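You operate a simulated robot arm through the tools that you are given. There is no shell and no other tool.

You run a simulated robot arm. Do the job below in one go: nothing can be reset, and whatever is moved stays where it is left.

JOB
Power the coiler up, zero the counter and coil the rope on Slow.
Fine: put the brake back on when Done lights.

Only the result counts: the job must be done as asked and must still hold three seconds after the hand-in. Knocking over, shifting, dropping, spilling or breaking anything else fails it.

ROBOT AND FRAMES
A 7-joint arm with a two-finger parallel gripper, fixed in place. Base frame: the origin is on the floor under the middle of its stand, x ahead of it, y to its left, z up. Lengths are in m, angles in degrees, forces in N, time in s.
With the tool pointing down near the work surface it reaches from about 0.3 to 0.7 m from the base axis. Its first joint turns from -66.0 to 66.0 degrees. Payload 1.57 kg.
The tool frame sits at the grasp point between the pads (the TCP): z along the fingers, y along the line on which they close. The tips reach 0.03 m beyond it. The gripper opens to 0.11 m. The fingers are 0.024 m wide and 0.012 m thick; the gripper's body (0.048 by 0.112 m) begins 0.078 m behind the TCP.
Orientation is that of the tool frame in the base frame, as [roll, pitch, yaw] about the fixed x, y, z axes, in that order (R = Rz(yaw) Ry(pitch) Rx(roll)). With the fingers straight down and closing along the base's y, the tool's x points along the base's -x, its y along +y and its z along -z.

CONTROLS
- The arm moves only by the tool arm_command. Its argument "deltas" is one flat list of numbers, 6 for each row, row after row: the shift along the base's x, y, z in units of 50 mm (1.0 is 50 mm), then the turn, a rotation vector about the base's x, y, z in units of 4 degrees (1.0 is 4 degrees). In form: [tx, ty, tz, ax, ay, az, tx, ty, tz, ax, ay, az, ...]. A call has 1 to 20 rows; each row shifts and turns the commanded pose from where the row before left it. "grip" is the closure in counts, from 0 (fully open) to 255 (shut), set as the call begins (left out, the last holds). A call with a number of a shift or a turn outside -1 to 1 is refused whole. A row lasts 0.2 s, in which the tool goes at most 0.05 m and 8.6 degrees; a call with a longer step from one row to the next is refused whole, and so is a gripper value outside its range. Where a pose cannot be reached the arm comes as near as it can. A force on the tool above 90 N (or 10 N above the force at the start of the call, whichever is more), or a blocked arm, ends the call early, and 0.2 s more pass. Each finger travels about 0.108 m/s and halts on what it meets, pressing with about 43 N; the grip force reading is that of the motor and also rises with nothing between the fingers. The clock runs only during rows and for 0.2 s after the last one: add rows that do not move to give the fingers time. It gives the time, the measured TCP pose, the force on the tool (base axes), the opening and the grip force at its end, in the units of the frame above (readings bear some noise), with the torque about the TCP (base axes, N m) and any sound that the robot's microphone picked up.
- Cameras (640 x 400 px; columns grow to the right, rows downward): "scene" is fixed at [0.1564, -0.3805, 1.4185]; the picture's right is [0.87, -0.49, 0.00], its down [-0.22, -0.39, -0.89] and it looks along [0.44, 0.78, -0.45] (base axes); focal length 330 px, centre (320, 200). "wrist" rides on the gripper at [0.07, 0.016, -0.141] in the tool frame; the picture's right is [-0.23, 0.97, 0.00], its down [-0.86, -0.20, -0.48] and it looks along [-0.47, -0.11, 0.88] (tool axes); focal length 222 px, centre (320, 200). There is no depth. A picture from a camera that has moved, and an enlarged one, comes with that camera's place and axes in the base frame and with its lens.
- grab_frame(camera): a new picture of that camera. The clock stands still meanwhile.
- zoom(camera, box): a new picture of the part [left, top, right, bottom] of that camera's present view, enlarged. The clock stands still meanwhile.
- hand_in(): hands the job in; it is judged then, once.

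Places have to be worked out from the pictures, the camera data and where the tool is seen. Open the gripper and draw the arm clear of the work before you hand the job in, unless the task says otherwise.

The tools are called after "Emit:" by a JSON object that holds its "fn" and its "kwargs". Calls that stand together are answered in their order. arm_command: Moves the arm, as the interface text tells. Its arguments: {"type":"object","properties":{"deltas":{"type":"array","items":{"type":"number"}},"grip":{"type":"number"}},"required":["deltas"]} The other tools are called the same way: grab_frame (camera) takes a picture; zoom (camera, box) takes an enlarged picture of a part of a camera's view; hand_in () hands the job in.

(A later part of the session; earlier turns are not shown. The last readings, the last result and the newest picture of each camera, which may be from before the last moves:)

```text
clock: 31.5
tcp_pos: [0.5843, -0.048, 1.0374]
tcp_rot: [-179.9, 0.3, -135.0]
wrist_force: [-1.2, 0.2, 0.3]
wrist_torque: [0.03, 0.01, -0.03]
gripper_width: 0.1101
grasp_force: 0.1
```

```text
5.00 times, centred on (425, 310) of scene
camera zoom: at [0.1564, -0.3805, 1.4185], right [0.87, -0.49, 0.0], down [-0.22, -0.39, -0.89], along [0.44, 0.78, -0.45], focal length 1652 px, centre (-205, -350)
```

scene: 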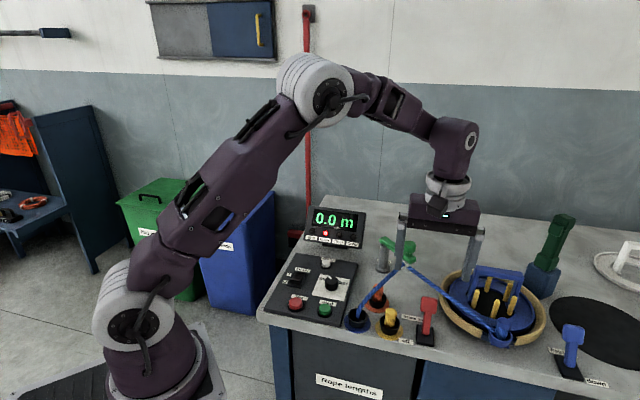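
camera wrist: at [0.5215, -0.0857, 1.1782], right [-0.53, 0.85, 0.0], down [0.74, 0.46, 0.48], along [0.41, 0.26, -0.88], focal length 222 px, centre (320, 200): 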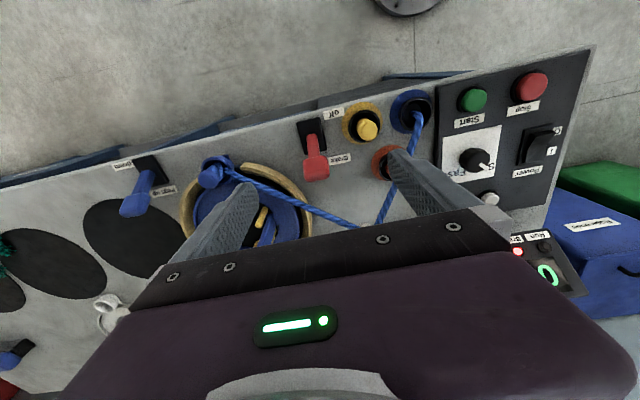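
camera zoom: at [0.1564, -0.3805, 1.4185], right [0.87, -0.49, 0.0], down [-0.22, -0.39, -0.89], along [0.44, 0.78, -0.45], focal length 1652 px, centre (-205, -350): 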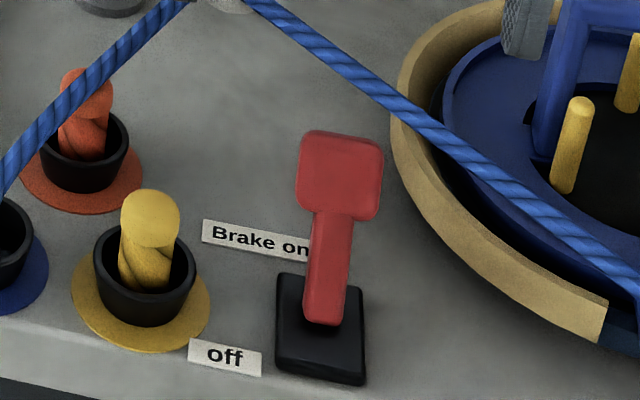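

The lever head is near (0.611, -0.038, 0.908), leaning back (on), with its pivot near (0.590, -0.057). I'll pinch the head from its two sides, which are already in line with the fingers. First I narrow the opening and come down above it.

Emit:
{"fn": "arm_command", "kwargs": {"deltas": [0.18, 0.07, -0.4, 0, 0, 0, 0.18, 0.07, -0.4, 0, 0, 0, 0.18, 0.07, -0.2, 0, 0, 0, 0, 0, 0, 0, 0, 0], "grip": 93}}

Emit:
{"fn": "zoom", "kwargs": {"camera": "wrist", "box": [240, 80, 400, 200]}}

Emit:
{"fn": "zoom", "kwargs": {"camera": "scene", "box": [380, 250, 480, 350]}}

```text
clock: 32.5
tcp_pos: [0.6098, -0.0376, 0.9884]
tcp_rot: [-179.9, 0.3, -135.0]
wrist_force: [-0.5, 0.3, -0.7]
wrist_torque: [0.0, 0.01, 0.01]
gripper_width: 0.0699
grasp_force: 0.0
```

```text
3.33 times, centred on (320, 140) of wrist
camera zoom: at [0.5484, -0.0742, 1.129], right [-0.53, 0.85, 0.0], down [0.74, 0.46, 0.48], along [0.41, 0.26, -0.88], focal length 740 px, centre (320, 400)
```

zoom: 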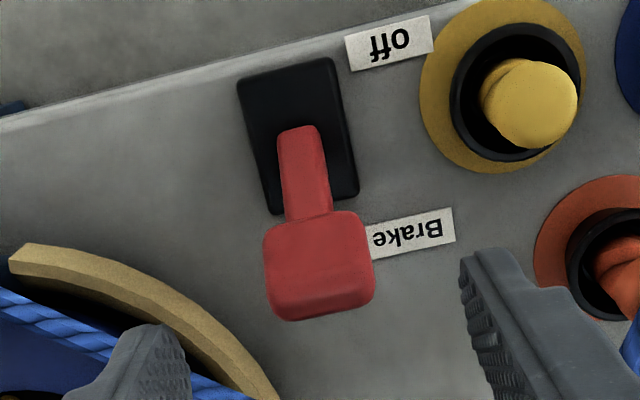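

```text
4.00 times, centred on (430, 300) of scene
camera zoom: at [0.1564, -0.3805, 1.4185], right [0.87, -0.49, 0.0], down [-0.22, -0.39, -0.89], along [0.44, 0.78, -0.45], focal length 1322 px, centre (-120, -200)
```

zoom: 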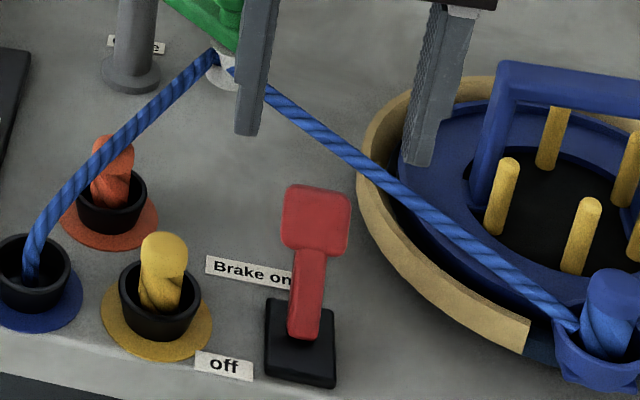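

The head lies right on the tool axis between the fingers, clear of the rope and ring. I'll go down to TCP z≈0.914.

Emit:
{"fn": "arm_command", "kwargs": {"deltas": [0, 0, -0.4, 0, 0, 0, 0, 0, -0.4, 0, 0, 0, 0, 0, -0.4, 0, 0, 0, 0, 0, -0.28, 0, 0, 0, 0, 0, 0, 0, 0, 0], "grip": 93}}

Emit:
{"fn": "zoom", "kwargs": {"camera": "wrist", "box": [240, 80, 400, 200]}}

Emit:
{"fn": "zoom", "kwargs": {"camera": "scene", "box": [380, 250, 480, 350]}}

```text
clock: 33.7
tcp_pos: [0.6111, -0.0377, 0.9124]
tcp_rot: [-180.0, 0.4, -135.0]
wrist_force: [-0.3, 0.2, 0.9]
wrist_torque: [0.0, 0.0, -0.01]
gripper_width: 0.07
grasp_force: 0.1
```

```text
3.33 times, centred on (320, 140) of wrist
camera zoom: at [0.5487, -0.0744, 1.0544], right [-0.53, 0.85, 0.0], down [0.74, 0.46, 0.48], along [0.41, 0.26, -0.88], focal length 740 px, centre (320, 400)
```

zoom: 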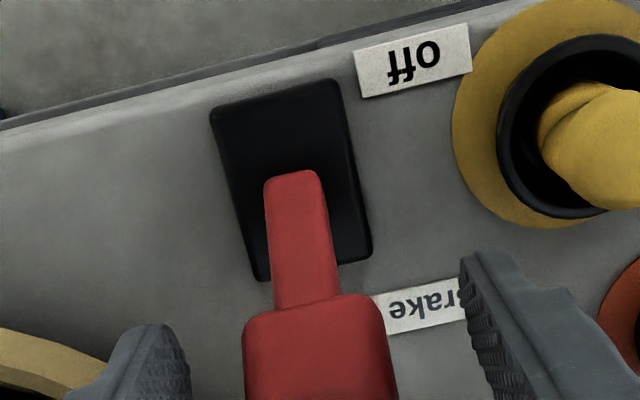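

```text
4.00 times, centred on (430, 300) of scene
camera zoom: at [0.1564, -0.3805, 1.4185], right [0.87, -0.49, 0.0], down [-0.22, -0.39, -0.89], along [0.44, 0.78, -0.45], focal length 1322 px, centre (-120, -200)
```

zoom: 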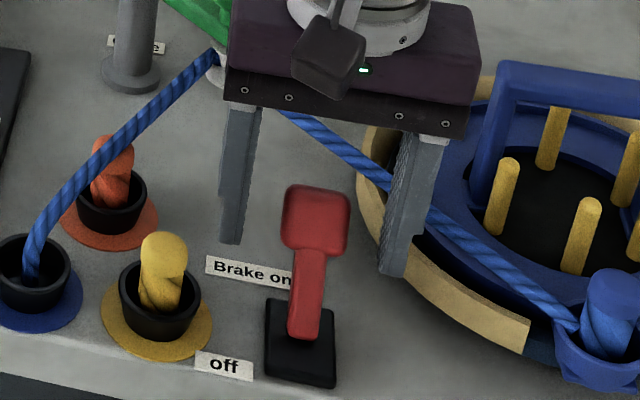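

The fingers straddle the lever head at the right height, so I'll close on it.

Emit:
{"fn": "arm_command", "kwargs": {"deltas": [0, 0, 0, 0, 0, 0, 0, 0, 0, 0, 0, 0, 0, 0, 0, 0, 0, 0], "grip": 200}}

Emit:
{"fn": "zoom", "kwargs": {"camera": "scene", "box": [380, 250, 480, 350]}}

```text
clock: 34.5
tcp_pos: [0.611, -0.0379, 0.9132]
tcp_rot: [-179.8, 0.5, -135.0]
wrist_force: [11.0, -9.7, -6.4]
wrist_torque: [0.43, 0.13, -0.21]
gripper_width: 0.034
grasp_force: 41.1
```

```text
4.00 times, centred on (430, 300) of scene
camera zoom: at [0.1568, -0.3808, 1.4183], right [0.87, -0.49, 0.0], down [-0.22, -0.39, -0.89], along [0.44, 0.78, -0.45], focal length 1322 px, centre (-120, -200)
```

zoom: 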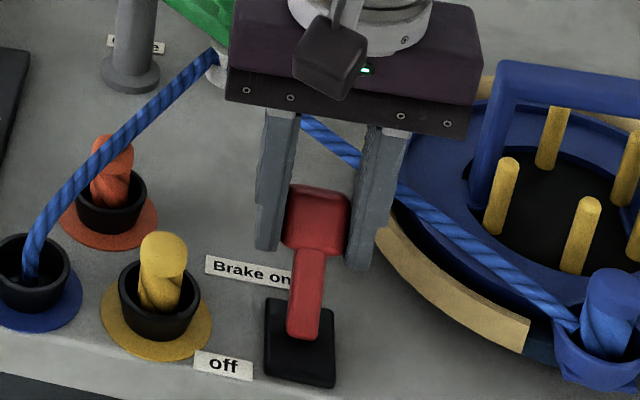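

The head is pinched (0.034 m wide). I'll pull it forward along its arc toward "off", doing the first half and then checking.

Emit:
{"fn": "arm_command", "kwargs": {"deltas": [-0.05, -0.065, 0.04, 0, 0, 0, -0.058, -0.058, 0.036, 0, 0, 0, -0.058, -0.058, 0.026, 0, 0, 0, -0.058, -0.058, 0.018, 0, 0, 0, -0.058, -0.058, 0.012, 0, 0, 0, -0.058, -0.058, 0.006, 0, 0, 0, -0.058, -0.058, 0.0, 0, 0, 0]}}

Emit:
{"fn": "zoom", "kwargs": {"camera": "scene", "box": [380, 250, 480, 350]}}

```text
clock: 36.1
tcp_pos: [0.5926, -0.0577, 0.9218]
tcp_rot: [-179.8, 0.5, -135.1]
wrist_force: [19.8, 4.8, -4.3]
wrist_torque: [1.48, -0.27, -0.23]
gripper_width: 0.0338
grasp_force: 41.3
```

```text
4.00 times, centred on (430, 300) of scene
camera zoom: at [0.1571, -0.3804, 1.4184], right [0.87, -0.49, 0.0], down [-0.22, -0.39, -0.89], along [0.44, 0.78, -0.45], focal length 1322 px, centre (-120, -200)
```

zoom: 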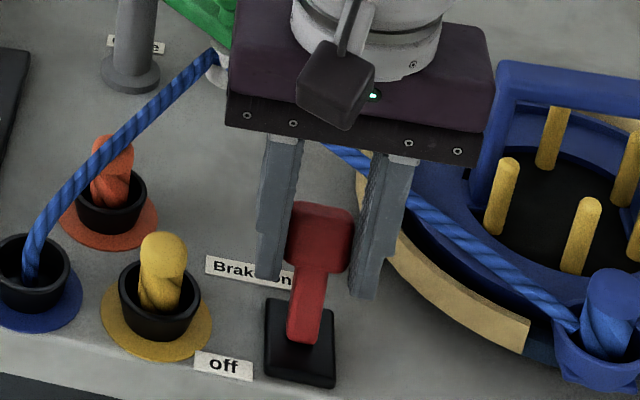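

The lever follows. I'll continue through the second half of the arc.

Emit:
{"fn": "arm_command", "kwargs": {"deltas": [-0.054, -0.062, 0.0, 0, 0, 0, -0.054, -0.062, -0.006, 0, 0, 0, -0.056, -0.06, -0.012, 0, 0, 0, -0.058, -0.058, -0.018, 0, 0, 0, -0.058, -0.058, -0.026, 0, 0, 0, -0.058, -0.058, -0.034, 0, 0, 0]}}

Emit:
{"fn": "zoom", "kwargs": {"camera": "scene", "box": [380, 250, 480, 350]}}

Emit:
{"fn": "zoom", "kwargs": {"camera": "scene", "box": [290, 195, 380, 255]}}

```text
clock: 37.5
tcp_pos: [0.5753, -0.0763, 0.9164]
tcp_rot: [-180.0, 0.4, -134.9]
wrist_force: [8.7, 14.6, 10.9]
wrist_torque: [1.11, -0.9, 0.05]
gripper_width: 0.0338
grasp_force: 40.8
```

```text
4.00 times, centred on (430, 300) of scene
camera zoom: at [0.1564, -0.3801, 1.4186], right [0.87, -0.49, 0.0], down [-0.22, -0.39, -0.89], along [0.44, 0.78, -0.45], focal length 1322 px, centre (-120, -200)
```

zoom: 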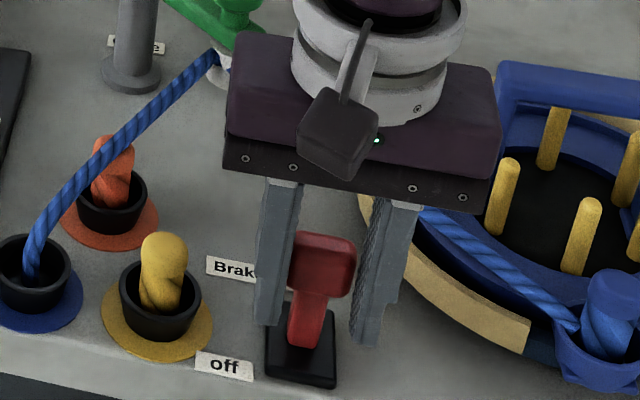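

```text
6.67 times, centred on (335, 225) of scene
camera zoom: at [0.1564, -0.3801, 1.4186], right [0.87, -0.49, 0.0], down [-0.22, -0.39, -0.89], along [0.44, 0.78, -0.45], focal length 2203 px, centre (220, 33)
```

zoom: 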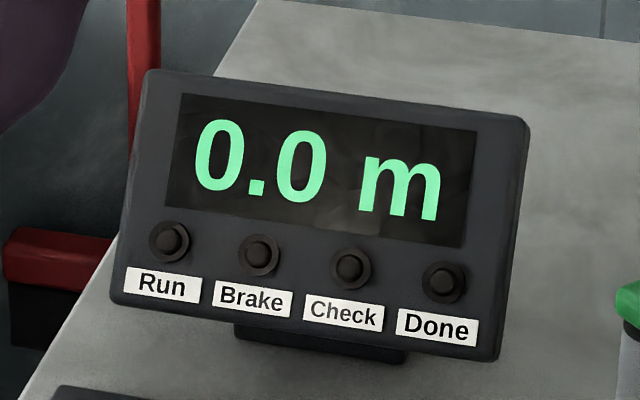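

The Brake lamp has gone out. I'll push the last few millimetres so the lever sits fully at "off".

Emit:
{"fn": "arm_command", "kwargs": {"deltas": [-0.05, -0.05, -0.04, 0, 0, 0, -0.05, -0.05, -0.04, 0, 0, 0]}}

Emit:
{"fn": "zoom", "kwargs": {"camera": "scene", "box": [380, 250, 480, 350]}}

```text
clock: 38.1
tcp_pos: [0.5679, -0.0811, 0.9131]
tcp_rot: [-179.9, 0.2, -135.0]
wrist_force: [-2.6, 9.7, 23.3]
wrist_torque: [0.94, -0.73, 0.12]
gripper_width: 0.0337
grasp_force: 41.1
```

```text
4.00 times, centred on (430, 300) of scene
camera zoom: at [0.1559, -0.3802, 1.4186], right [0.87, -0.49, 0.0], down [-0.22, -0.39, -0.89], along [0.44, 0.78, -0.45], focal length 1322 px, centre (-120, -200)
```

zoom: 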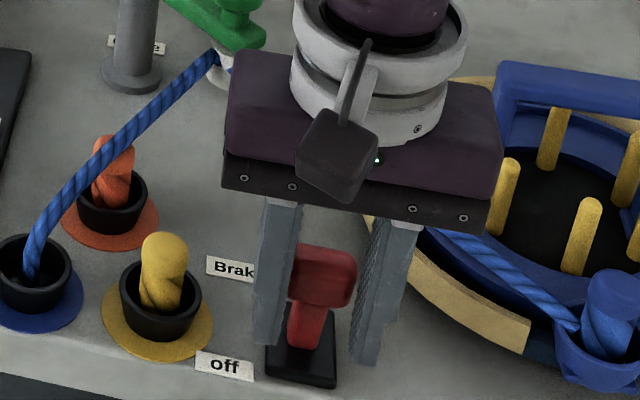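

The lever is at "off" now. I'll let go with a modest opening and lift straight up.

Emit:
{"fn": "arm_command", "kwargs": {"deltas": [0, 0, 0, 0, 0, 0, 0, 0, 0, 0, 0, 0], "grip": 120}}

Emit:
{"fn": "arm_command", "kwargs": {"deltas": [0, 0, 0.3, 0, 0, 0, 0, 0, 0.5, 0, 0, 0, 0, 0, 0.6, 0, 0, 0, 0, 0, 0.6, 0, 0, 0, 0, 0, 0, 0, 0, 0]}}

Emit:
{"fn": "zoom", "kwargs": {"camera": "scene", "box": [380, 250, 480, 350]}}

Emit:
{"fn": "zoom", "kwargs": {"camera": "scene", "box": [290, 195, 380, 255]}}

Emit:
{"fn": "zoom", "kwargs": {"camera": "wrist", "box": [240, 60, 400, 180]}}

```text
clock: 38.7
tcp_pos: [0.5694, -0.0818, 0.9108]
tcp_rot: [-180.0, 0.4, -135.0]
wrist_force: [-0.3, 0.1, 0.2]
wrist_torque: [-0.02, 0.02, 0.0]
gripper_width: 0.0583
grasp_force: 0.0
```

```text
clock: 39.9
tcp_pos: [0.571, -0.0836, 1.0125]
tcp_rot: [-179.9, 0.2, -135.1]
wrist_force: [-0.4, 0.4, 0.1]
wrist_torque: [-0.02, -0.02, -0.04]
gripper_width: 0.0582
grasp_force: 0.0
```

```text
4.00 times, centred on (430, 300) of scene
camera zoom: at [0.1564, -0.3805, 1.4185], right [0.87, -0.49, 0.0], down [-0.22, -0.39, -0.89], along [0.44, 0.78, -0.45], focal length 1322 px, centre (-120, -200)
```

zoom: 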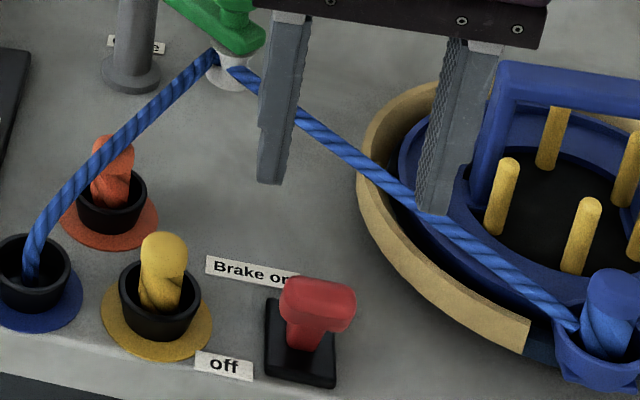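

```text
6.67 times, centred on (335, 225) of scene
camera zoom: at [0.1564, -0.3805, 1.4185], right [0.87, -0.49, 0.0], down [-0.22, -0.39, -0.89], along [0.44, 0.78, -0.45], focal length 2203 px, centre (220, 33)
```

zoom: 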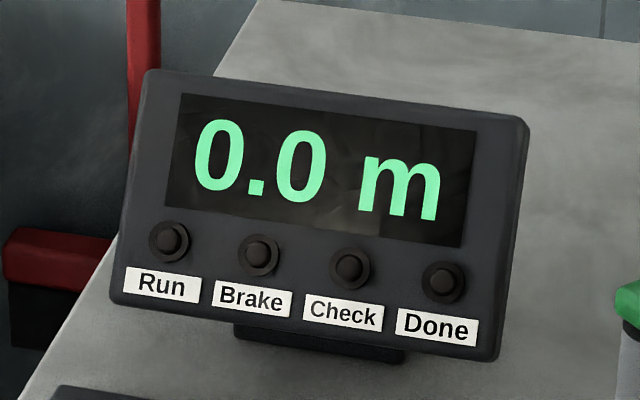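

```text
3.33 times, centred on (320, 120) of wrist
camera zoom: at [0.5085, -0.1195, 1.1527], right [-0.53, 0.85, 0.0], down [0.74, 0.46, 0.48], along [0.41, 0.26, -0.88], focal length 740 px, centre (320, 467)
```

zoom: 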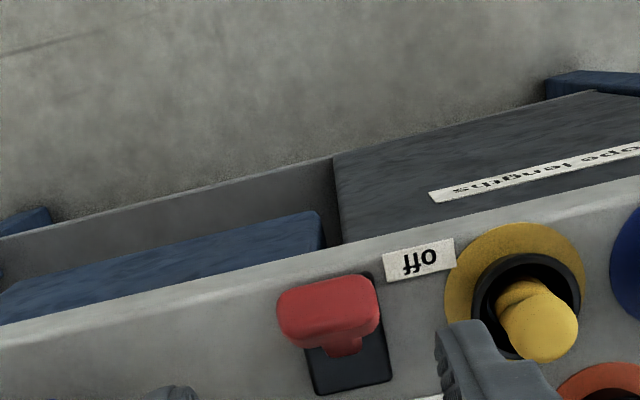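

The Brake lamp is out, the counter reads 0.0 m and the lever rests at "off". Next I go over to the Start button near (0.439, 0.099) with the fingers closed.

Emit:
{"fn": "arm_command", "kwargs": {"deltas": [0, 0, 0.2, 0, 0, 0, -0.53, 0.73, 0, 0, 0, 0, -0.53, 0.73, 0, 0, 0, 0, -0.53, 0.73, 0, 0, 0, 0, -0.53, 0.73, 0, 0, 0, 0, -0.53, 0.73, 0, 0, 0, 0, 0, 0, -0.8, 0, 0, 0, 0, 0, -0.8, 0, 0, 0, 0, 0, 0, 0, 0, 0], "grip": 255}}

Emit:
{"fn": "zoom", "kwargs": {"camera": "wrist", "box": [260, 100, 380, 190]}}

Emit:
{"fn": "zoom", "kwargs": {"camera": "scene", "box": [290, 240, 370, 330]}}

```text
clock: 41.9
tcp_pos: [0.4386, 0.0993, 0.9428]
tcp_rot: [-179.9, 0.4, -135.0]
wrist_force: [0.1, -0.3, -0.4]
wrist_torque: [0.01, -0.01, 0.01]
gripper_width: 0.0002
grasp_force: 20.9
```

```text
4.44 times, centred on (320, 145) of wrist
camera zoom: at [0.3743, 0.0616, 1.0845], right [-0.53, 0.85, 0.0], down [0.74, 0.46, 0.48], along [0.41, 0.26, -0.88], focal length 987 px, centre (320, 444)
```

zoom: 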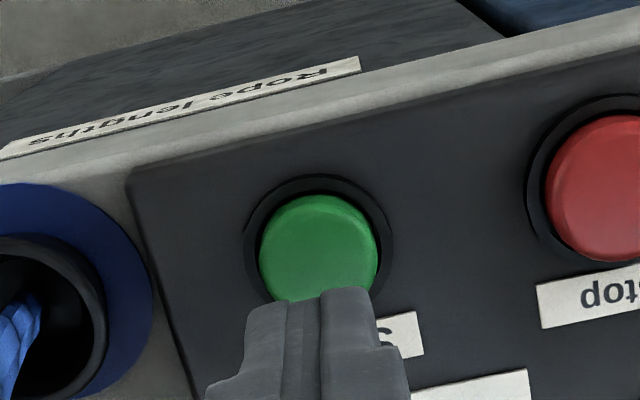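

```text
4.44 times, centred on (330, 285) of scene
camera zoom: at [0.1564, -0.3805, 1.4185], right [0.87, -0.49, 0.0], down [-0.22, -0.39, -0.89], along [0.44, 0.78, -0.45], focal length 1469 px, centre (276, -178)
```

zoom: 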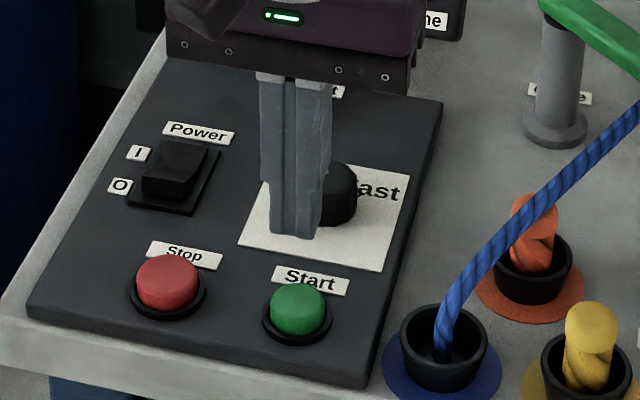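

The landing point is about 2 mm from the centre of Start. I'll correct it and come down to just above the button.

Emit:
{"fn": "arm_command", "kwargs": {"deltas": [-0.04, -0.026, -0.4, 0, 0, 0, 0, 0, -0.36, 0, 0, 0, 0, 0, 0, 0, 0, 0]}}

Emit:
{"fn": "zoom", "kwargs": {"camera": "scene", "box": [290, 260, 370, 330]}}

```text
clock: 42.7
tcp_pos: [0.435, 0.0976, 0.9049]
tcp_rot: [-179.9, 0.3, -135.0]
wrist_force: [0.2, 0.5, 0.8]
wrist_torque: [0.03, 0.0, 0.05]
gripper_width: 0.0001
grasp_force: 21.1
```

```text
5.71 times, centred on (330, 295) of scene
camera zoom: at [0.1564, -0.3805, 1.4185], right [0.87, -0.49, 0.0], down [-0.22, -0.39, -0.89], along [0.44, 0.78, -0.45], focal length 1888 px, centre (263, -343)
```

zoom: 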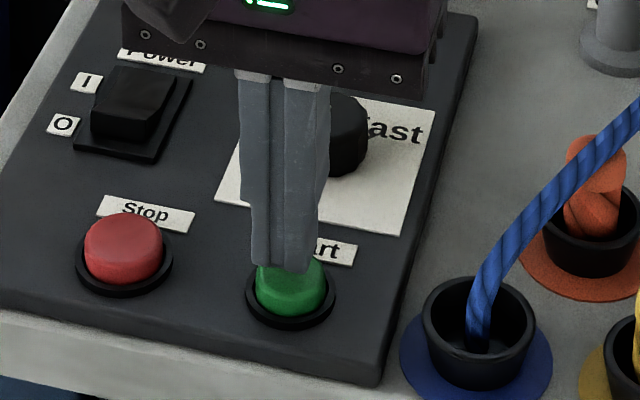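

The tip is over the button, a few millimetres above it. I'll press down in 1 mm steps.

Emit:
{"fn": "arm_command", "kwargs": {"deltas": [0, 0, -0.04, 0, 0, 0, 0, 0, -0.04, 0, 0, 0, 0, 0, -0.02, 0, 0, 0, 0, 0, -0.02, 0, 0, 0, 0, 0, -0.02, 0, 0, 0]}}

```text
clock: 43.9
tcp_pos: [0.4348, 0.0987, 0.8968]
tcp_rot: [-179.9, 0.3, -135.0]
wrist_force: [0.9, -0.5, -0.7]
wrist_torque: [-0.01, 0.04, -0.02]
gripper_width: 0.0001
grasp_force: 21.8
```

Emit:
{"fn": "arm_command", "kwargs": {"deltas": [0, 0, -0.02, 0, 0, 0, 0, 0, -0.02, 0, 0, 0, 0, 0, -0.02, 0, 0, 0, 0, 0, -0.02, 0, 0, 0]}}

```text
clock: 44.9
tcp_pos: [0.4343, 0.1, 0.8923]
tcp_rot: [-179.8, 0.3, -135.0]
wrist_force: [-0.2, -1.3, 1.6]
wrist_torque: [-0.03, 0.01, 0.0]
gripper_width: 0.0
grasp_force: 21.3
```

First light contact, at about 1.6 N. I'll press further.

Emit:
{"fn": "arm_command", "kwargs": {"deltas": [0, 0, -0.02, 0, 0, 0, 0, 0, -0.02, 0, 0, 0, 0, 0, -0.02, 0, 0, 0]}}

Emit:
{"fn": "zoom", "kwargs": {"camera": "scene", "box": [280, 190, 380, 330]}}

```text
clock: 45.7
tcp_pos: [0.4353, 0.0987, 0.8887]
tcp_rot: [-179.9, 0.3, -135.0]
wrist_force: [-0.3, 0.4, 3.0]
wrist_torque: [0.06, 0.01, 0.0]
gripper_width: 0.0
grasp_force: 21.7
heard: click
```

```text
2.86 times, centred on (330, 260) of scene
camera zoom: at [0.1564, -0.3805, 1.4185], right [0.87, -0.49, 0.0], down [-0.22, -0.39, -0.89], along [0.44, 0.78, -0.45], focal length 944 px, centre (291, 29)
```

zoom: 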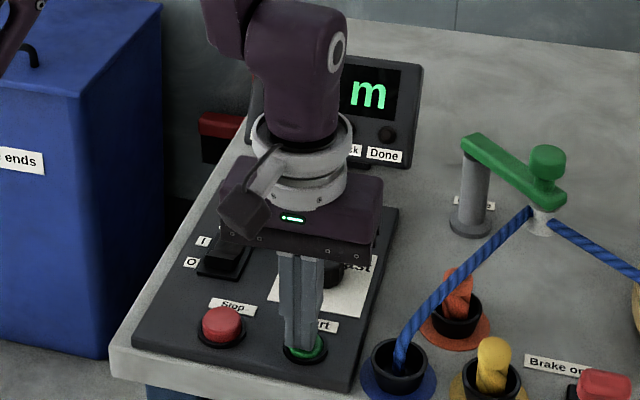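

Start clicked. I'll lift off and check the lamps and the disc.

Emit:
{"fn": "arm_command", "kwargs": {"deltas": [0, 0, 0.4, 0, 0, 0, 0, 0, 0.6, 0, 0, 0]}}

Emit:
{"fn": "grab_frame", "kwargs": {"camera": "scene"}}

Emit:
{"fn": "zoom", "kwargs": {"camera": "scene", "box": [290, 195, 380, 255]}}

Emit:
{"fn": "zoom", "kwargs": {"camera": "scene", "box": [370, 220, 560, 360]}}

```text
clock: 46.3
tcp_pos: [0.4331, 0.1008, 0.9391]
tcp_rot: [-179.9, 0.4, -135.1]
wrist_force: [0.2, -0.6, -0.2]
wrist_torque: [0.0, 0.0, 0.0]
gripper_width: 0.0
grasp_force: 21.3
```

```text
taken
```

scene: 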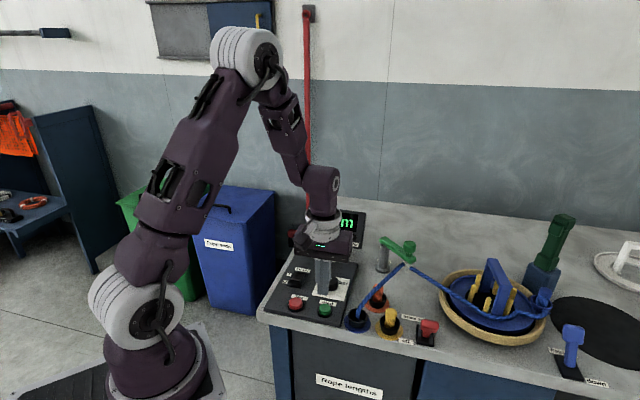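

```text
6.67 times, centred on (335, 225) of scene
camera zoom: at [0.1564, -0.3805, 1.4185], right [0.87, -0.49, 0.0], down [-0.22, -0.39, -0.89], along [0.44, 0.78, -0.45], focal length 2203 px, centre (220, 33)
```

zoom: 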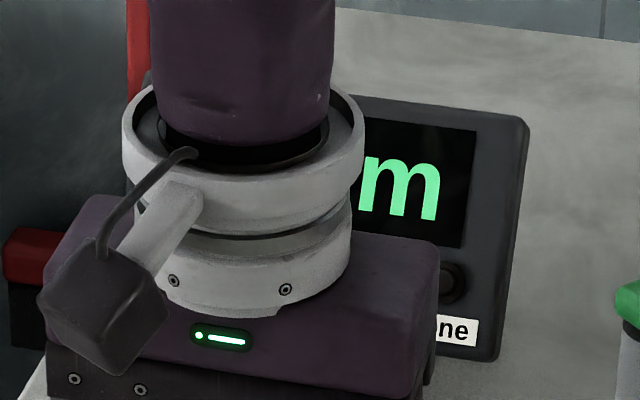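

```text
2.86 times, centred on (465, 290) of scene
camera zoom: at [0.1564, -0.3805, 1.4185], right [0.87, -0.49, 0.0], down [-0.22, -0.39, -0.89], along [0.44, 0.78, -0.45], focal length 944 px, centre (-94, -57)
```

zoom: 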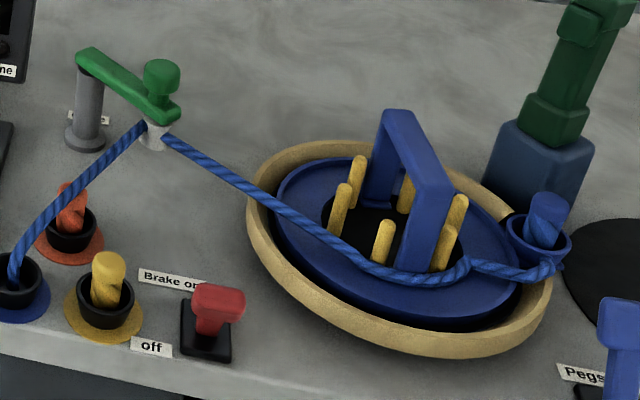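

The disc is turning and taking up rope. While it runs I'll rise and travel back above the brake lever, staying clear of the rope and disc.

Emit:
{"fn": "arm_command", "kwargs": {"deltas": [0, 0, 0.8, 0, 0, 0, 0, 0, 0.8, 0, 0, 0, 0.53, -0.74, 0, 0, 0, 0, 0.53, -0.74, 0, 0, 0, 0, 0.53, -0.74, 0, 0, 0, 0, 0.53, -0.74, 0, 0, 0, 0, 0.53, -0.74, 0, 0, 0, 0, 0, 0, 0, 0, 0, 0], "grip": 93}}

Emit:
{"fn": "grab_frame", "kwargs": {"camera": "scene"}}

Emit:
{"fn": "zoom", "kwargs": {"camera": "scene", "box": [290, 195, 380, 255]}}

Emit:
{"fn": "zoom", "kwargs": {"camera": "wrist", "box": [240, 80, 400, 200]}}

```text
clock: 48.1
tcp_pos: [0.5667, -0.0877, 1.0179]
tcp_rot: [-179.8, 0.3, -135.0]
wrist_force: [0.1, 0.1, -0.1]
wrist_torque: [0.01, -0.02, -0.01]
gripper_width: 0.07
grasp_force: 0.0
```

```text
taken
```

scene: 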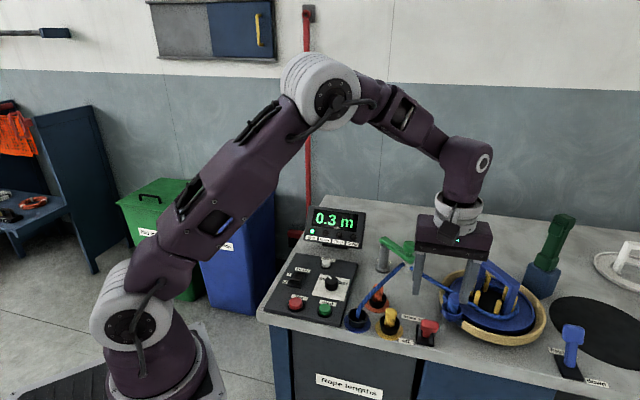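

```text
6.67 times, centred on (335, 225) of scene
camera zoom: at [0.1564, -0.3805, 1.4185], right [0.87, -0.49, 0.0], down [-0.22, -0.39, -0.89], along [0.44, 0.78, -0.45], focal length 2203 px, centre (220, 33)
```

zoom: 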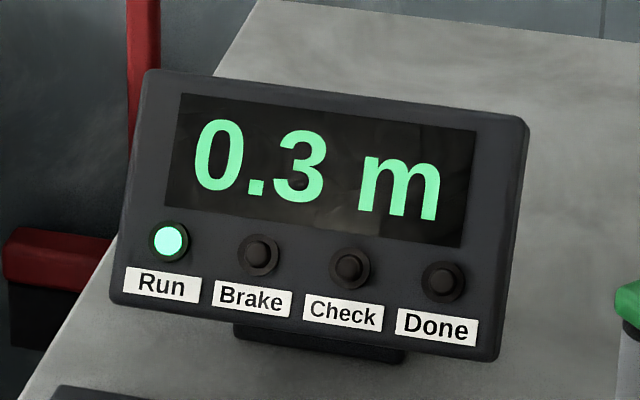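

```text
3.33 times, centred on (320, 140) of wrist
camera zoom: at [0.505, -0.1249, 1.1591], right [-0.53, 0.85, 0.0], down [0.74, 0.46, 0.48], along [0.41, 0.26, -0.88], focal length 740 px, centre (320, 400)
```

zoom: 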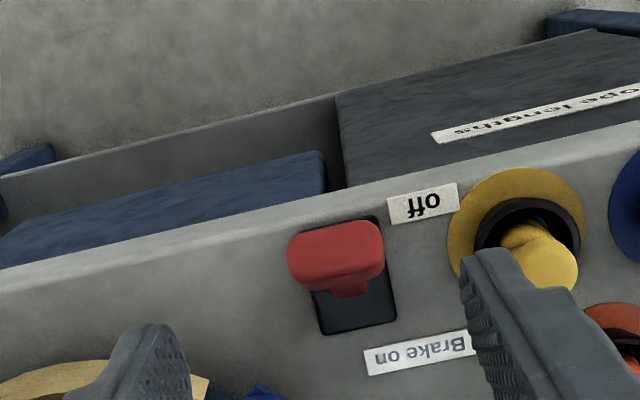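

Run is lit and the counter is climbing (0.3 m). The lever head at "off" is near (0.572, -0.077, 0.905). I'll line up above it and wait.

Emit:
{"fn": "arm_command", "kwargs": {"deltas": [0.05, 0.1, -0.5, 0, 0, 0, 0.05, 0.1, -0.4, 0, 0, 0, 0, 0, 0, 0, 0, 0, 0, 0, 0, 0, 0, 0, 0, 0, 0, 0, 0, 0, 0, 0, 0, 0, 0, 0], "grip": 105}}

Emit:
{"fn": "zoom", "kwargs": {"camera": "scene", "box": [290, 195, 380, 255]}}

Emit:
{"fn": "zoom", "kwargs": {"camera": "wrist", "box": [240, 80, 400, 200]}}

Emit:
{"fn": "zoom", "kwargs": {"camera": "scene", "box": [370, 220, 560, 360]}}

```text
clock: 49.5
tcp_pos: [0.5722, -0.0754, 0.9736]
tcp_rot: [-179.8, 0.3, -135.0]
wrist_force: [-0.8, 0.2, 0.7]
wrist_torque: [0.01, 0.03, -0.02]
gripper_width: 0.0645
grasp_force: 0.0
```

```text
6.67 times, centred on (335, 225) of scene
camera zoom: at [0.1564, -0.3805, 1.4185], right [0.87, -0.49, 0.0], down [-0.22, -0.39, -0.89], along [0.44, 0.78, -0.45], focal length 2203 px, centre (220, 33)
```

zoom: 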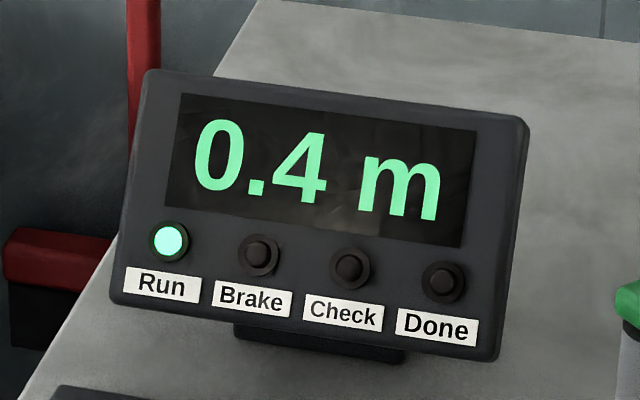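

```text
3.33 times, centred on (320, 140) of wrist
camera zoom: at [0.5093, -0.1129, 1.1157], right [-0.53, 0.85, 0.0], down [0.74, 0.46, 0.48], along [0.41, 0.26, -0.88], focal length 740 px, centre (320, 400)
```

zoom: 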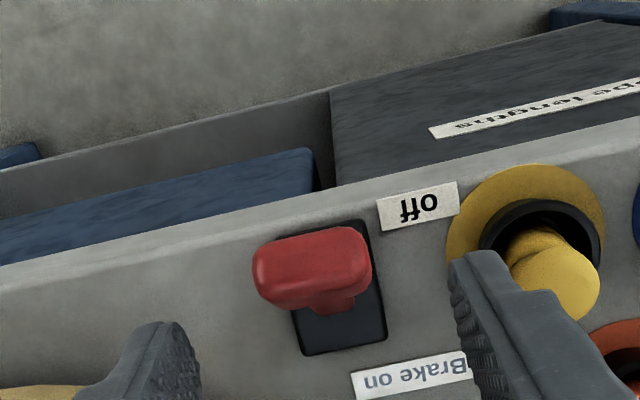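

```text
2.86 times, centred on (465, 290) of scene
camera zoom: at [0.1564, -0.3805, 1.4185], right [0.87, -0.49, 0.0], down [-0.22, -0.39, -0.89], along [0.44, 0.78, -0.45], focal length 944 px, centre (-94, -57)
```

zoom: 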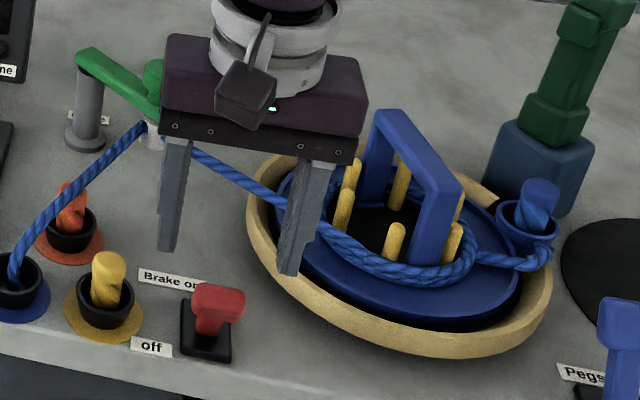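

The tool axis falls right on the lever head. I'll wait here and watch the counter.

Emit:
{"fn": "arm_command", "kwargs": {"deltas": [0, 0, 0, 0, 0, 0, 0, 0, 0, 0, 0, 0, 0, 0, 0, 0, 0, 0, 0, 0, 0, 0, 0, 0, 0, 0, 0, 0, 0, 0, 0, 0, 0, 0, 0, 0, 0, 0, 0, 0, 0, 0, 0, 0, 0, 0, 0, 0, 0, 0, 0, 0, 0, 0, 0, 0, 0, 0, 0, 0, 0, 0, 0, 0, 0, 0, 0, 0, 0, 0, 0, 0, 0, 0, 0, 0, 0, 0, 0, 0, 0, 0, 0, 0, 0, 0, 0, 0, 0, 0, 0, 0, 0, 0, 0, 0, 0, 0, 0, 0, 0, 0, 0, 0, 0, 0, 0, 0, 0, 0, 0, 0, 0, 0, 0, 0, 0, 0, 0, 0]}}

Emit:
{"fn": "zoom", "kwargs": {"camera": "scene", "box": [290, 195, 380, 255]}}

Emit:
{"fn": "zoom", "kwargs": {"camera": "scene", "box": [370, 220, 560, 360]}}

```text
clock: 53.7
tcp_pos: [0.572, -0.0755, 0.9749]
tcp_rot: [-179.9, 0.4, -135.0]
wrist_force: [-1.3, 0.2, 0.9]
wrist_torque: [0.01, 0.04, 0.01]
gripper_width: 0.0646
grasp_force: 0.1
```

```text
6.67 times, centred on (335, 225) of scene
camera zoom: at [0.1564, -0.3805, 1.4185], right [0.87, -0.49, 0.0], down [-0.22, -0.39, -0.89], along [0.44, 0.78, -0.45], focal length 2203 px, centre (220, 33)
```

zoom: 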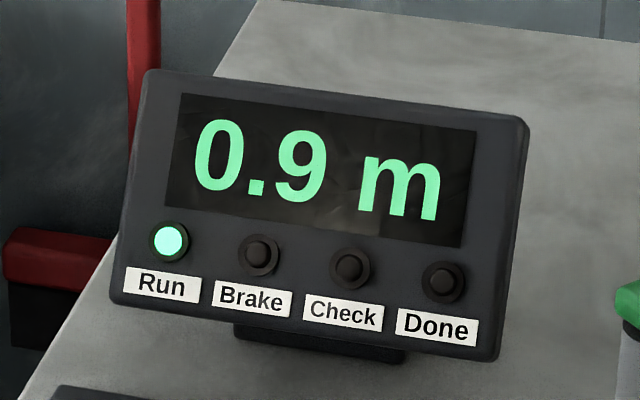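

```text
2.86 times, centred on (465, 290) of scene
camera zoom: at [0.1564, -0.3805, 1.4185], right [0.87, -0.49, 0.0], down [-0.22, -0.39, -0.89], along [0.44, 0.78, -0.45], focal length 944 px, centre (-94, -57)
```

zoom: 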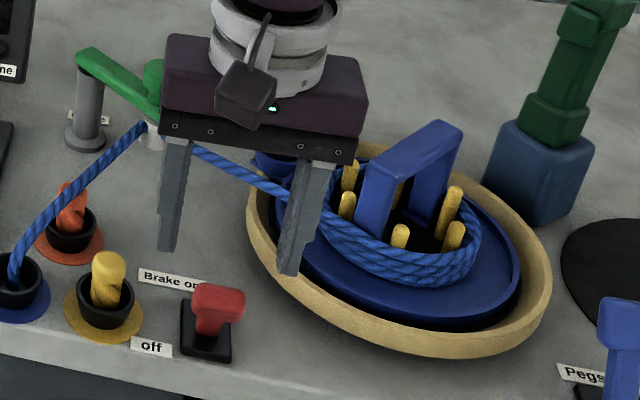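

0.9 m so far, with Run lit and all well. Meanwhile I'll lower the open fingers around the lever head without touching it, ready for when Done lights.

Emit:
{"fn": "arm_command", "kwargs": {"deltas": [0, -0.02, -0.3, 0, 0, 0, 0, -0.02, -0.3, 0, 0, 0, 0, 0, -0.3, 0, 0, 0, 0, 0, -0.3, 0, 0, 0, 0, 0, 0, 0, 0, 0], "grip": 105}}

Emit:
{"fn": "zoom", "kwargs": {"camera": "wrist", "box": [240, 80, 400, 200]}}

Emit:
{"fn": "zoom", "kwargs": {"camera": "scene", "box": [380, 250, 480, 350]}}

Emit:
{"fn": "zoom", "kwargs": {"camera": "scene", "box": [290, 195, 380, 255]}}

```text
clock: 54.9
tcp_pos: [0.5711, -0.0771, 0.9151]
tcp_rot: [-179.9, 0.3, -135.0]
wrist_force: [-0.1, -0.2, -0.6]
wrist_torque: [0.0, 0.01, 0.01]
gripper_width: 0.0647
grasp_force: 0.0
```

```text
3.33 times, centred on (320, 140) of wrist
camera zoom: at [0.5094, -0.1148, 1.0556], right [-0.53, 0.85, 0.0], down [0.74, 0.46, 0.48], along [0.41, 0.26, -0.88], focal length 740 px, centre (320, 400)
```

zoom: 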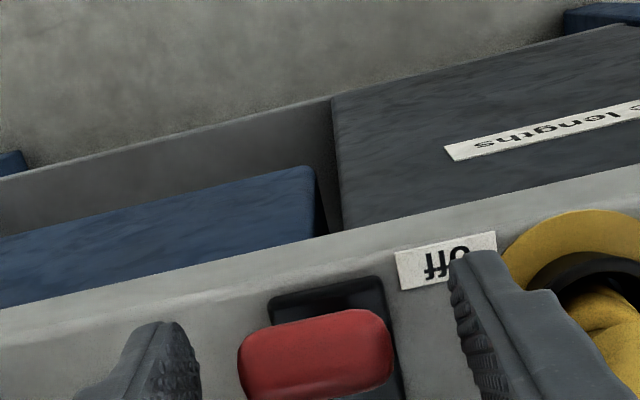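

```text
4.00 times, centred on (430, 300) of scene
camera zoom: at [0.1564, -0.3805, 1.4185], right [0.87, -0.49, 0.0], down [-0.22, -0.39, -0.89], along [0.44, 0.78, -0.45], focal length 1322 px, centre (-120, -200)
```

zoom: 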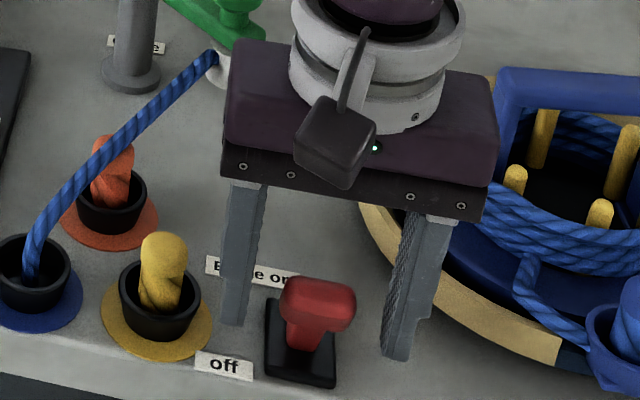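

```text
6.67 times, centred on (335, 225) of scene
camera zoom: at [0.1564, -0.3805, 1.4185], right [0.87, -0.49, 0.0], down [-0.22, -0.39, -0.89], along [0.44, 0.78, -0.45], focal length 2203 px, centre (220, 33)
```

zoom: 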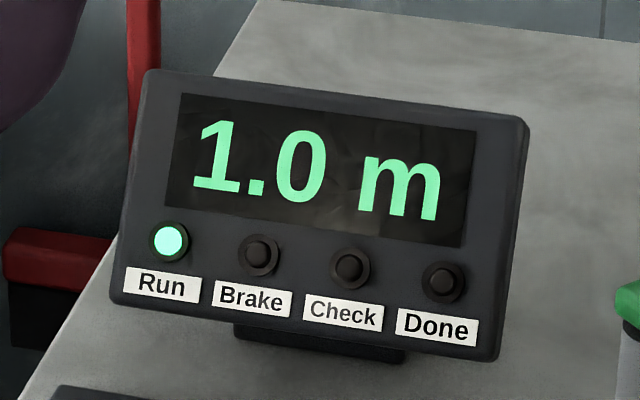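

The fingers straddle the lever head without touching it. I'll keep waiting.

Emit:
{"fn": "arm_command", "kwargs": {"deltas": [0, 0, 0, 0, 0, 0, 0, 0, 0, 0, 0, 0, 0, 0, 0, 0, 0, 0, 0, 0, 0, 0, 0, 0, 0, 0, 0, 0, 0, 0, 0, 0, 0, 0, 0, 0, 0, 0, 0, 0, 0, 0, 0, 0, 0, 0, 0, 0, 0, 0, 0, 0, 0, 0, 0, 0, 0, 0, 0, 0, 0, 0, 0, 0, 0, 0, 0, 0, 0, 0, 0, 0, 0, 0, 0, 0, 0, 0, 0, 0, 0, 0, 0, 0, 0, 0, 0, 0, 0, 0]}}

Emit:
{"fn": "zoom", "kwargs": {"camera": "scene", "box": [290, 195, 380, 255]}}

```text
clock: 58.1
tcp_pos: [0.5717, -0.0795, 0.9151]
tcp_rot: [-179.9, 0.3, -135.0]
wrist_force: [-0.1, 0.7, 0.8]
wrist_torque: [0.01, -0.02, 0.01]
gripper_width: 0.0646
grasp_force: 0.0
```

```text
6.67 times, centred on (335, 225) of scene
camera zoom: at [0.1564, -0.3805, 1.4185], right [0.87, -0.49, 0.0], down [-0.22, -0.39, -0.89], along [0.44, 0.78, -0.45], focal length 2203 px, centre (220, 33)
```

zoom: 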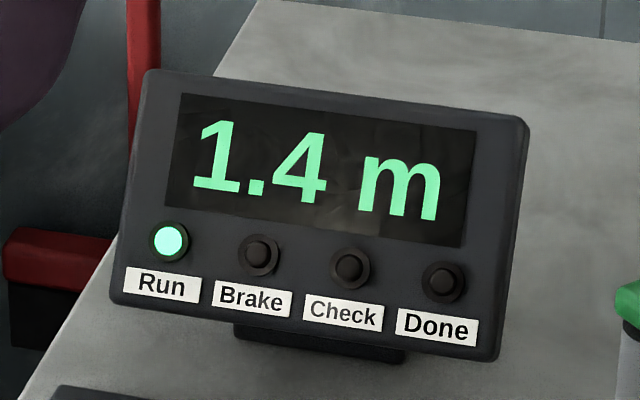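

1.4 m and still running. I'll wait further.

Emit:
{"fn": "arm_command", "kwargs": {"deltas": [0, 0, 0, 0, 0, 0, 0, 0, 0, 0, 0, 0, 0, 0, 0, 0, 0, 0, 0, 0, 0, 0, 0, 0, 0, 0, 0, 0, 0, 0, 0, 0, 0, 0, 0, 0, 0, 0, 0, 0, 0, 0, 0, 0, 0, 0, 0, 0, 0, 0, 0, 0, 0, 0, 0, 0, 0, 0, 0, 0, 0, 0, 0, 0, 0, 0, 0, 0, 0, 0, 0, 0, 0, 0, 0, 0, 0, 0, 0, 0, 0, 0, 0, 0]}}

Emit:
{"fn": "zoom", "kwargs": {"camera": "scene", "box": [290, 195, 380, 255]}}

Emit:
{"fn": "zoom", "kwargs": {"camera": "scene", "box": [370, 220, 560, 360]}}

```text
clock: 61.1
tcp_pos: [0.5722, -0.0778, 0.9149]
tcp_rot: [-179.9, 0.3, -135.0]
wrist_force: [0.2, -0.5, -0.2]
wrist_torque: [-0.01, -0.01, 0.01]
gripper_width: 0.0646
grasp_force: 0.1
```

```text
6.67 times, centred on (335, 225) of scene
camera zoom: at [0.1564, -0.3805, 1.4185], right [0.87, -0.49, 0.0], down [-0.22, -0.39, -0.89], along [0.44, 0.78, -0.45], focal length 2203 px, centre (220, 33)
```

zoom: 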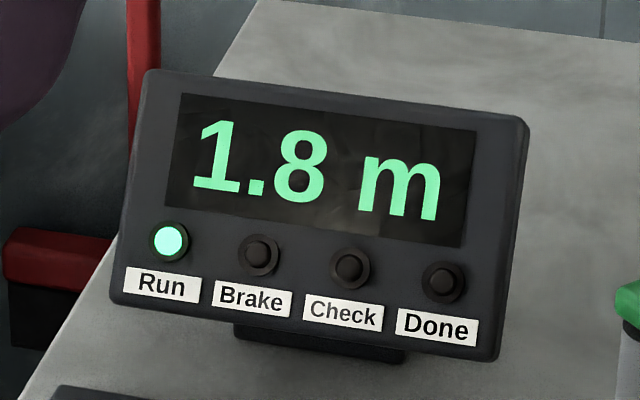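

```text
2.86 times, centred on (465, 290) of scene
camera zoom: at [0.1564, -0.3805, 1.4185], right [0.87, -0.49, 0.0], down [-0.22, -0.39, -0.89], along [0.44, 0.78, -0.45], focal length 944 px, centre (-94, -57)
```

zoom: 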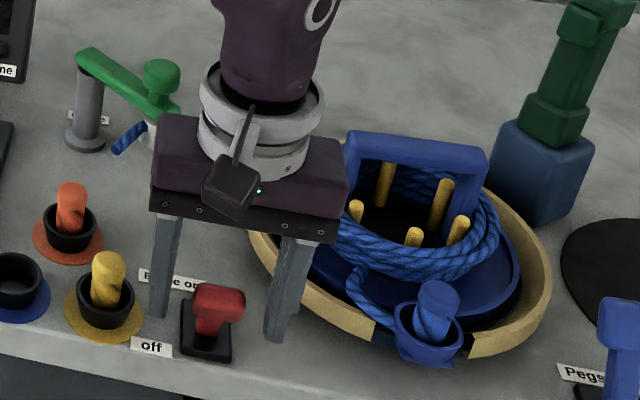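

The rope's tail is just reaching the guide, so it should be nearly done. I'll wait in shorter spells.

Emit:
{"fn": "arm_command", "kwargs": {"deltas": [0, 0, 0, 0, 0, 0, 0, 0, 0, 0, 0, 0, 0, 0, 0, 0, 0, 0, 0, 0, 0, 0, 0, 0]}}

Emit:
{"fn": "zoom", "kwargs": {"camera": "scene", "box": [290, 195, 380, 255]}}

```text
clock: 62.1
tcp_pos: [0.5718, -0.078, 0.9143]
tcp_rot: [-179.9, 0.3, -135.0]
wrist_force: [0.1, 0.3, -0.4]
wrist_torque: [0.02, 0.04, 0.0]
gripper_width: 0.0647
grasp_force: 0.1
```

```text
6.67 times, centred on (335, 225) of scene
camera zoom: at [0.1564, -0.3805, 1.4185], right [0.87, -0.49, 0.0], down [-0.22, -0.39, -0.89], along [0.44, 0.78, -0.45], focal length 2203 px, centre (220, 33)
```

zoom: 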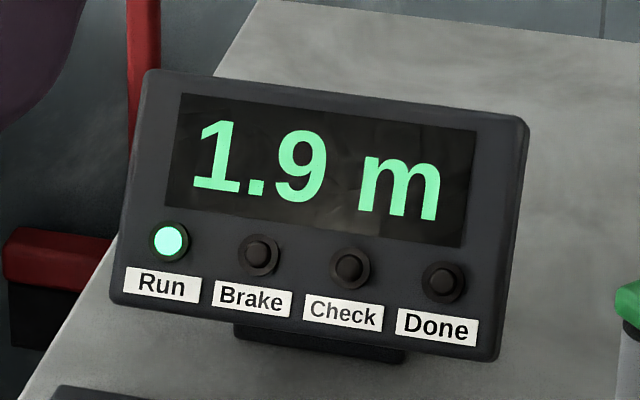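

1.9 m, and Done is not lit yet. I'll wait about a second more.

Emit:
{"fn": "arm_command", "kwargs": {"deltas": [0, 0, 0, 0, 0, 0, 0, 0, 0, 0, 0, 0, 0, 0, 0, 0, 0, 0, 0, 0, 0, 0, 0, 0]}}

Emit:
{"fn": "zoom", "kwargs": {"camera": "scene", "box": [290, 195, 380, 255]}}

Emit:
{"fn": "zoom", "kwargs": {"camera": "scene", "box": [370, 220, 560, 360]}}

```text
clock: 63.1
tcp_pos: [0.5726, -0.0773, 0.9142]
tcp_rot: [-179.9, 0.4, -135.0]
wrist_force: [0.0, 0.0, 0.1]
wrist_torque: [0.01, 0.0, 0.0]
gripper_width: 0.0648
grasp_force: 0.1
```

```text
6.67 times, centred on (335, 225) of scene
camera zoom: at [0.1564, -0.3805, 1.4185], right [0.87, -0.49, 0.0], down [-0.22, -0.39, -0.89], along [0.44, 0.78, -0.45], focal length 2203 px, centre (220, 33)
```

zoom: 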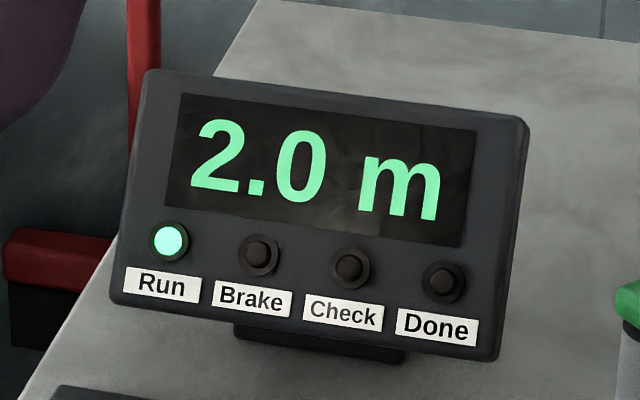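

```text
2.86 times, centred on (465, 290) of scene
camera zoom: at [0.1564, -0.3805, 1.4185], right [0.87, -0.49, 0.0], down [-0.22, -0.39, -0.89], along [0.44, 0.78, -0.45], focal length 944 px, centre (-94, -57)
```

zoom: 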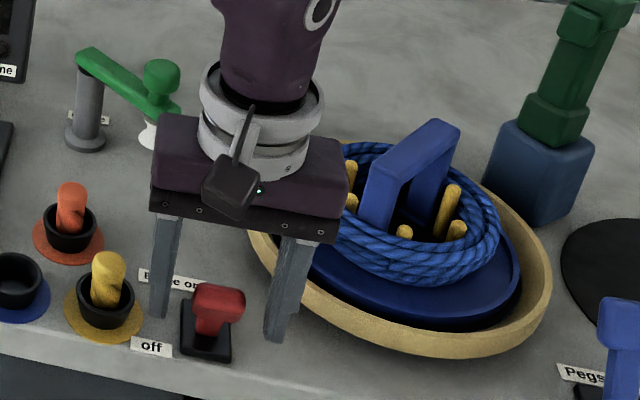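

2.0 m now and the tail is through the guide, but Run is still lit. I'll wait a little more.

Emit:
{"fn": "arm_command", "kwargs": {"deltas": [0, 0, 0, 0, 0, 0, 0, 0, 0, 0, 0, 0, 0, 0, 0, 0, 0, 0, 0, 0, 0, 0, 0, 0]}}

Emit:
{"fn": "zoom", "kwargs": {"camera": "scene", "box": [290, 195, 380, 255]}}

```text
clock: 64.1
tcp_pos: [0.5722, -0.0776, 0.9144]
tcp_rot: [-179.9, 0.3, -135.0]
wrist_force: [-0.8, 0.1, 0.0]
wrist_torque: [0.0, 0.02, 0.04]
gripper_width: 0.0648
grasp_force: 0.0
```

```text
6.67 times, centred on (335, 225) of scene
camera zoom: at [0.1564, -0.3805, 1.4185], right [0.87, -0.49, 0.0], down [-0.22, -0.39, -0.89], along [0.44, 0.78, -0.45], focal length 2203 px, centre (220, 33)
```

zoom: 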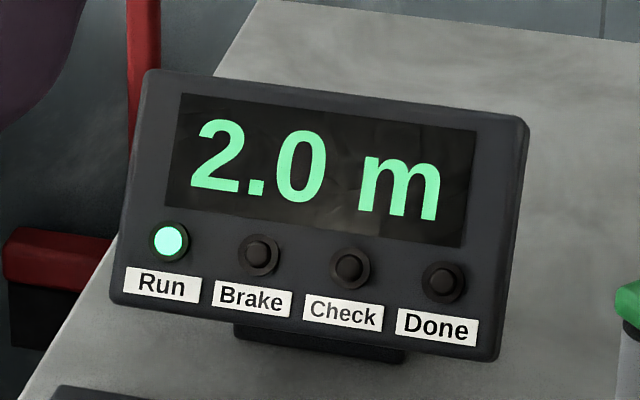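

The counter holds at 2.0 m, Run is still on and Done is not lit. I'll keep waiting.

Emit:
{"fn": "arm_command", "kwargs": {"deltas": [0, 0, 0, 0, 0, 0, 0, 0, 0, 0, 0, 0, 0, 0, 0, 0, 0, 0, 0, 0, 0, 0, 0, 0]}}

Emit:
{"fn": "zoom", "kwargs": {"camera": "scene", "box": [290, 195, 380, 255]}}

Emit:
{"fn": "zoom", "kwargs": {"camera": "scene", "box": [370, 220, 560, 360]}}

```text
clock: 65.1
tcp_pos: [0.5721, -0.0781, 0.9142]
tcp_rot: [-180.0, 0.3, -135.0]
wrist_force: [0.1, 0.0, 0.2]
wrist_torque: [0.02, -0.01, 0.02]
gripper_width: 0.0649
grasp_force: 0.0
```

```text
6.67 times, centred on (335, 225) of scene
camera zoom: at [0.1564, -0.3805, 1.4185], right [0.87, -0.49, 0.0], down [-0.22, -0.39, -0.89], along [0.44, 0.78, -0.45], focal length 2203 px, centre (220, 33)
```

zoom: 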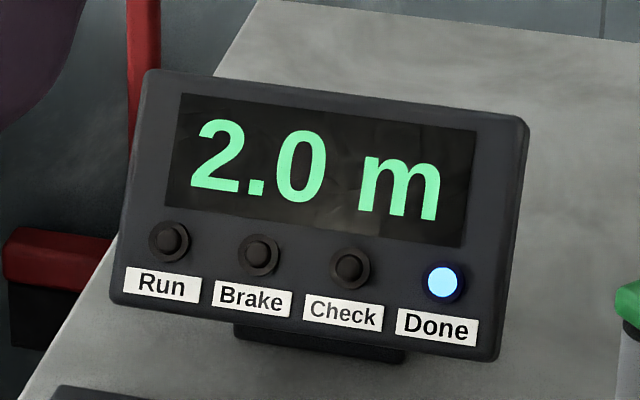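

```text
2.86 times, centred on (465, 290) of scene
camera zoom: at [0.1564, -0.3805, 1.4185], right [0.87, -0.49, 0.0], down [-0.22, -0.39, -0.89], along [0.44, 0.78, -0.45], focal length 944 px, centre (-94, -57)
```

zoom: 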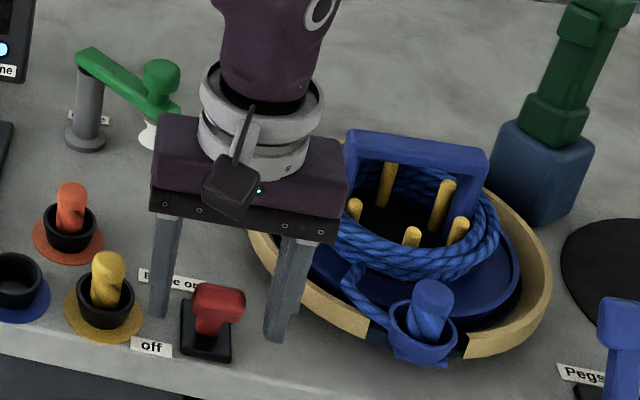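

Done is lit, Run has gone out, and the disc has stopped with the rope coiled. I'll grip the lever head now.

Emit:
{"fn": "arm_command", "kwargs": {"deltas": [0, 0, -0.06, 0, 0, 0, 0, 0, 0, 0, 0, 0, 0, 0, 0, 0, 0, 0], "grip": 200}}

Emit:
{"fn": "zoom", "kwargs": {"camera": "scene", "box": [380, 250, 480, 350]}}

```text
clock: 65.9
tcp_pos: [0.5727, -0.0777, 0.9126]
tcp_rot: [-179.8, 0.3, -135.0]
wrist_force: [-1.0, -6.2, 24.5]
wrist_torque: [0.63, 0.26, 0.16]
gripper_width: 0.0336
grasp_force: 41.5
```

```text
4.00 times, centred on (430, 300) of scene
camera zoom: at [0.156, -0.3806, 1.4185], right [0.87, -0.49, 0.0], down [-0.22, -0.39, -0.89], along [0.44, 0.78, -0.45], focal length 1322 px, centre (-120, -200)
```

zoom: 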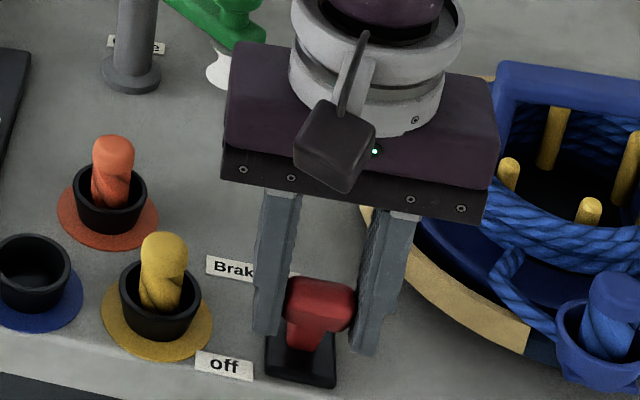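

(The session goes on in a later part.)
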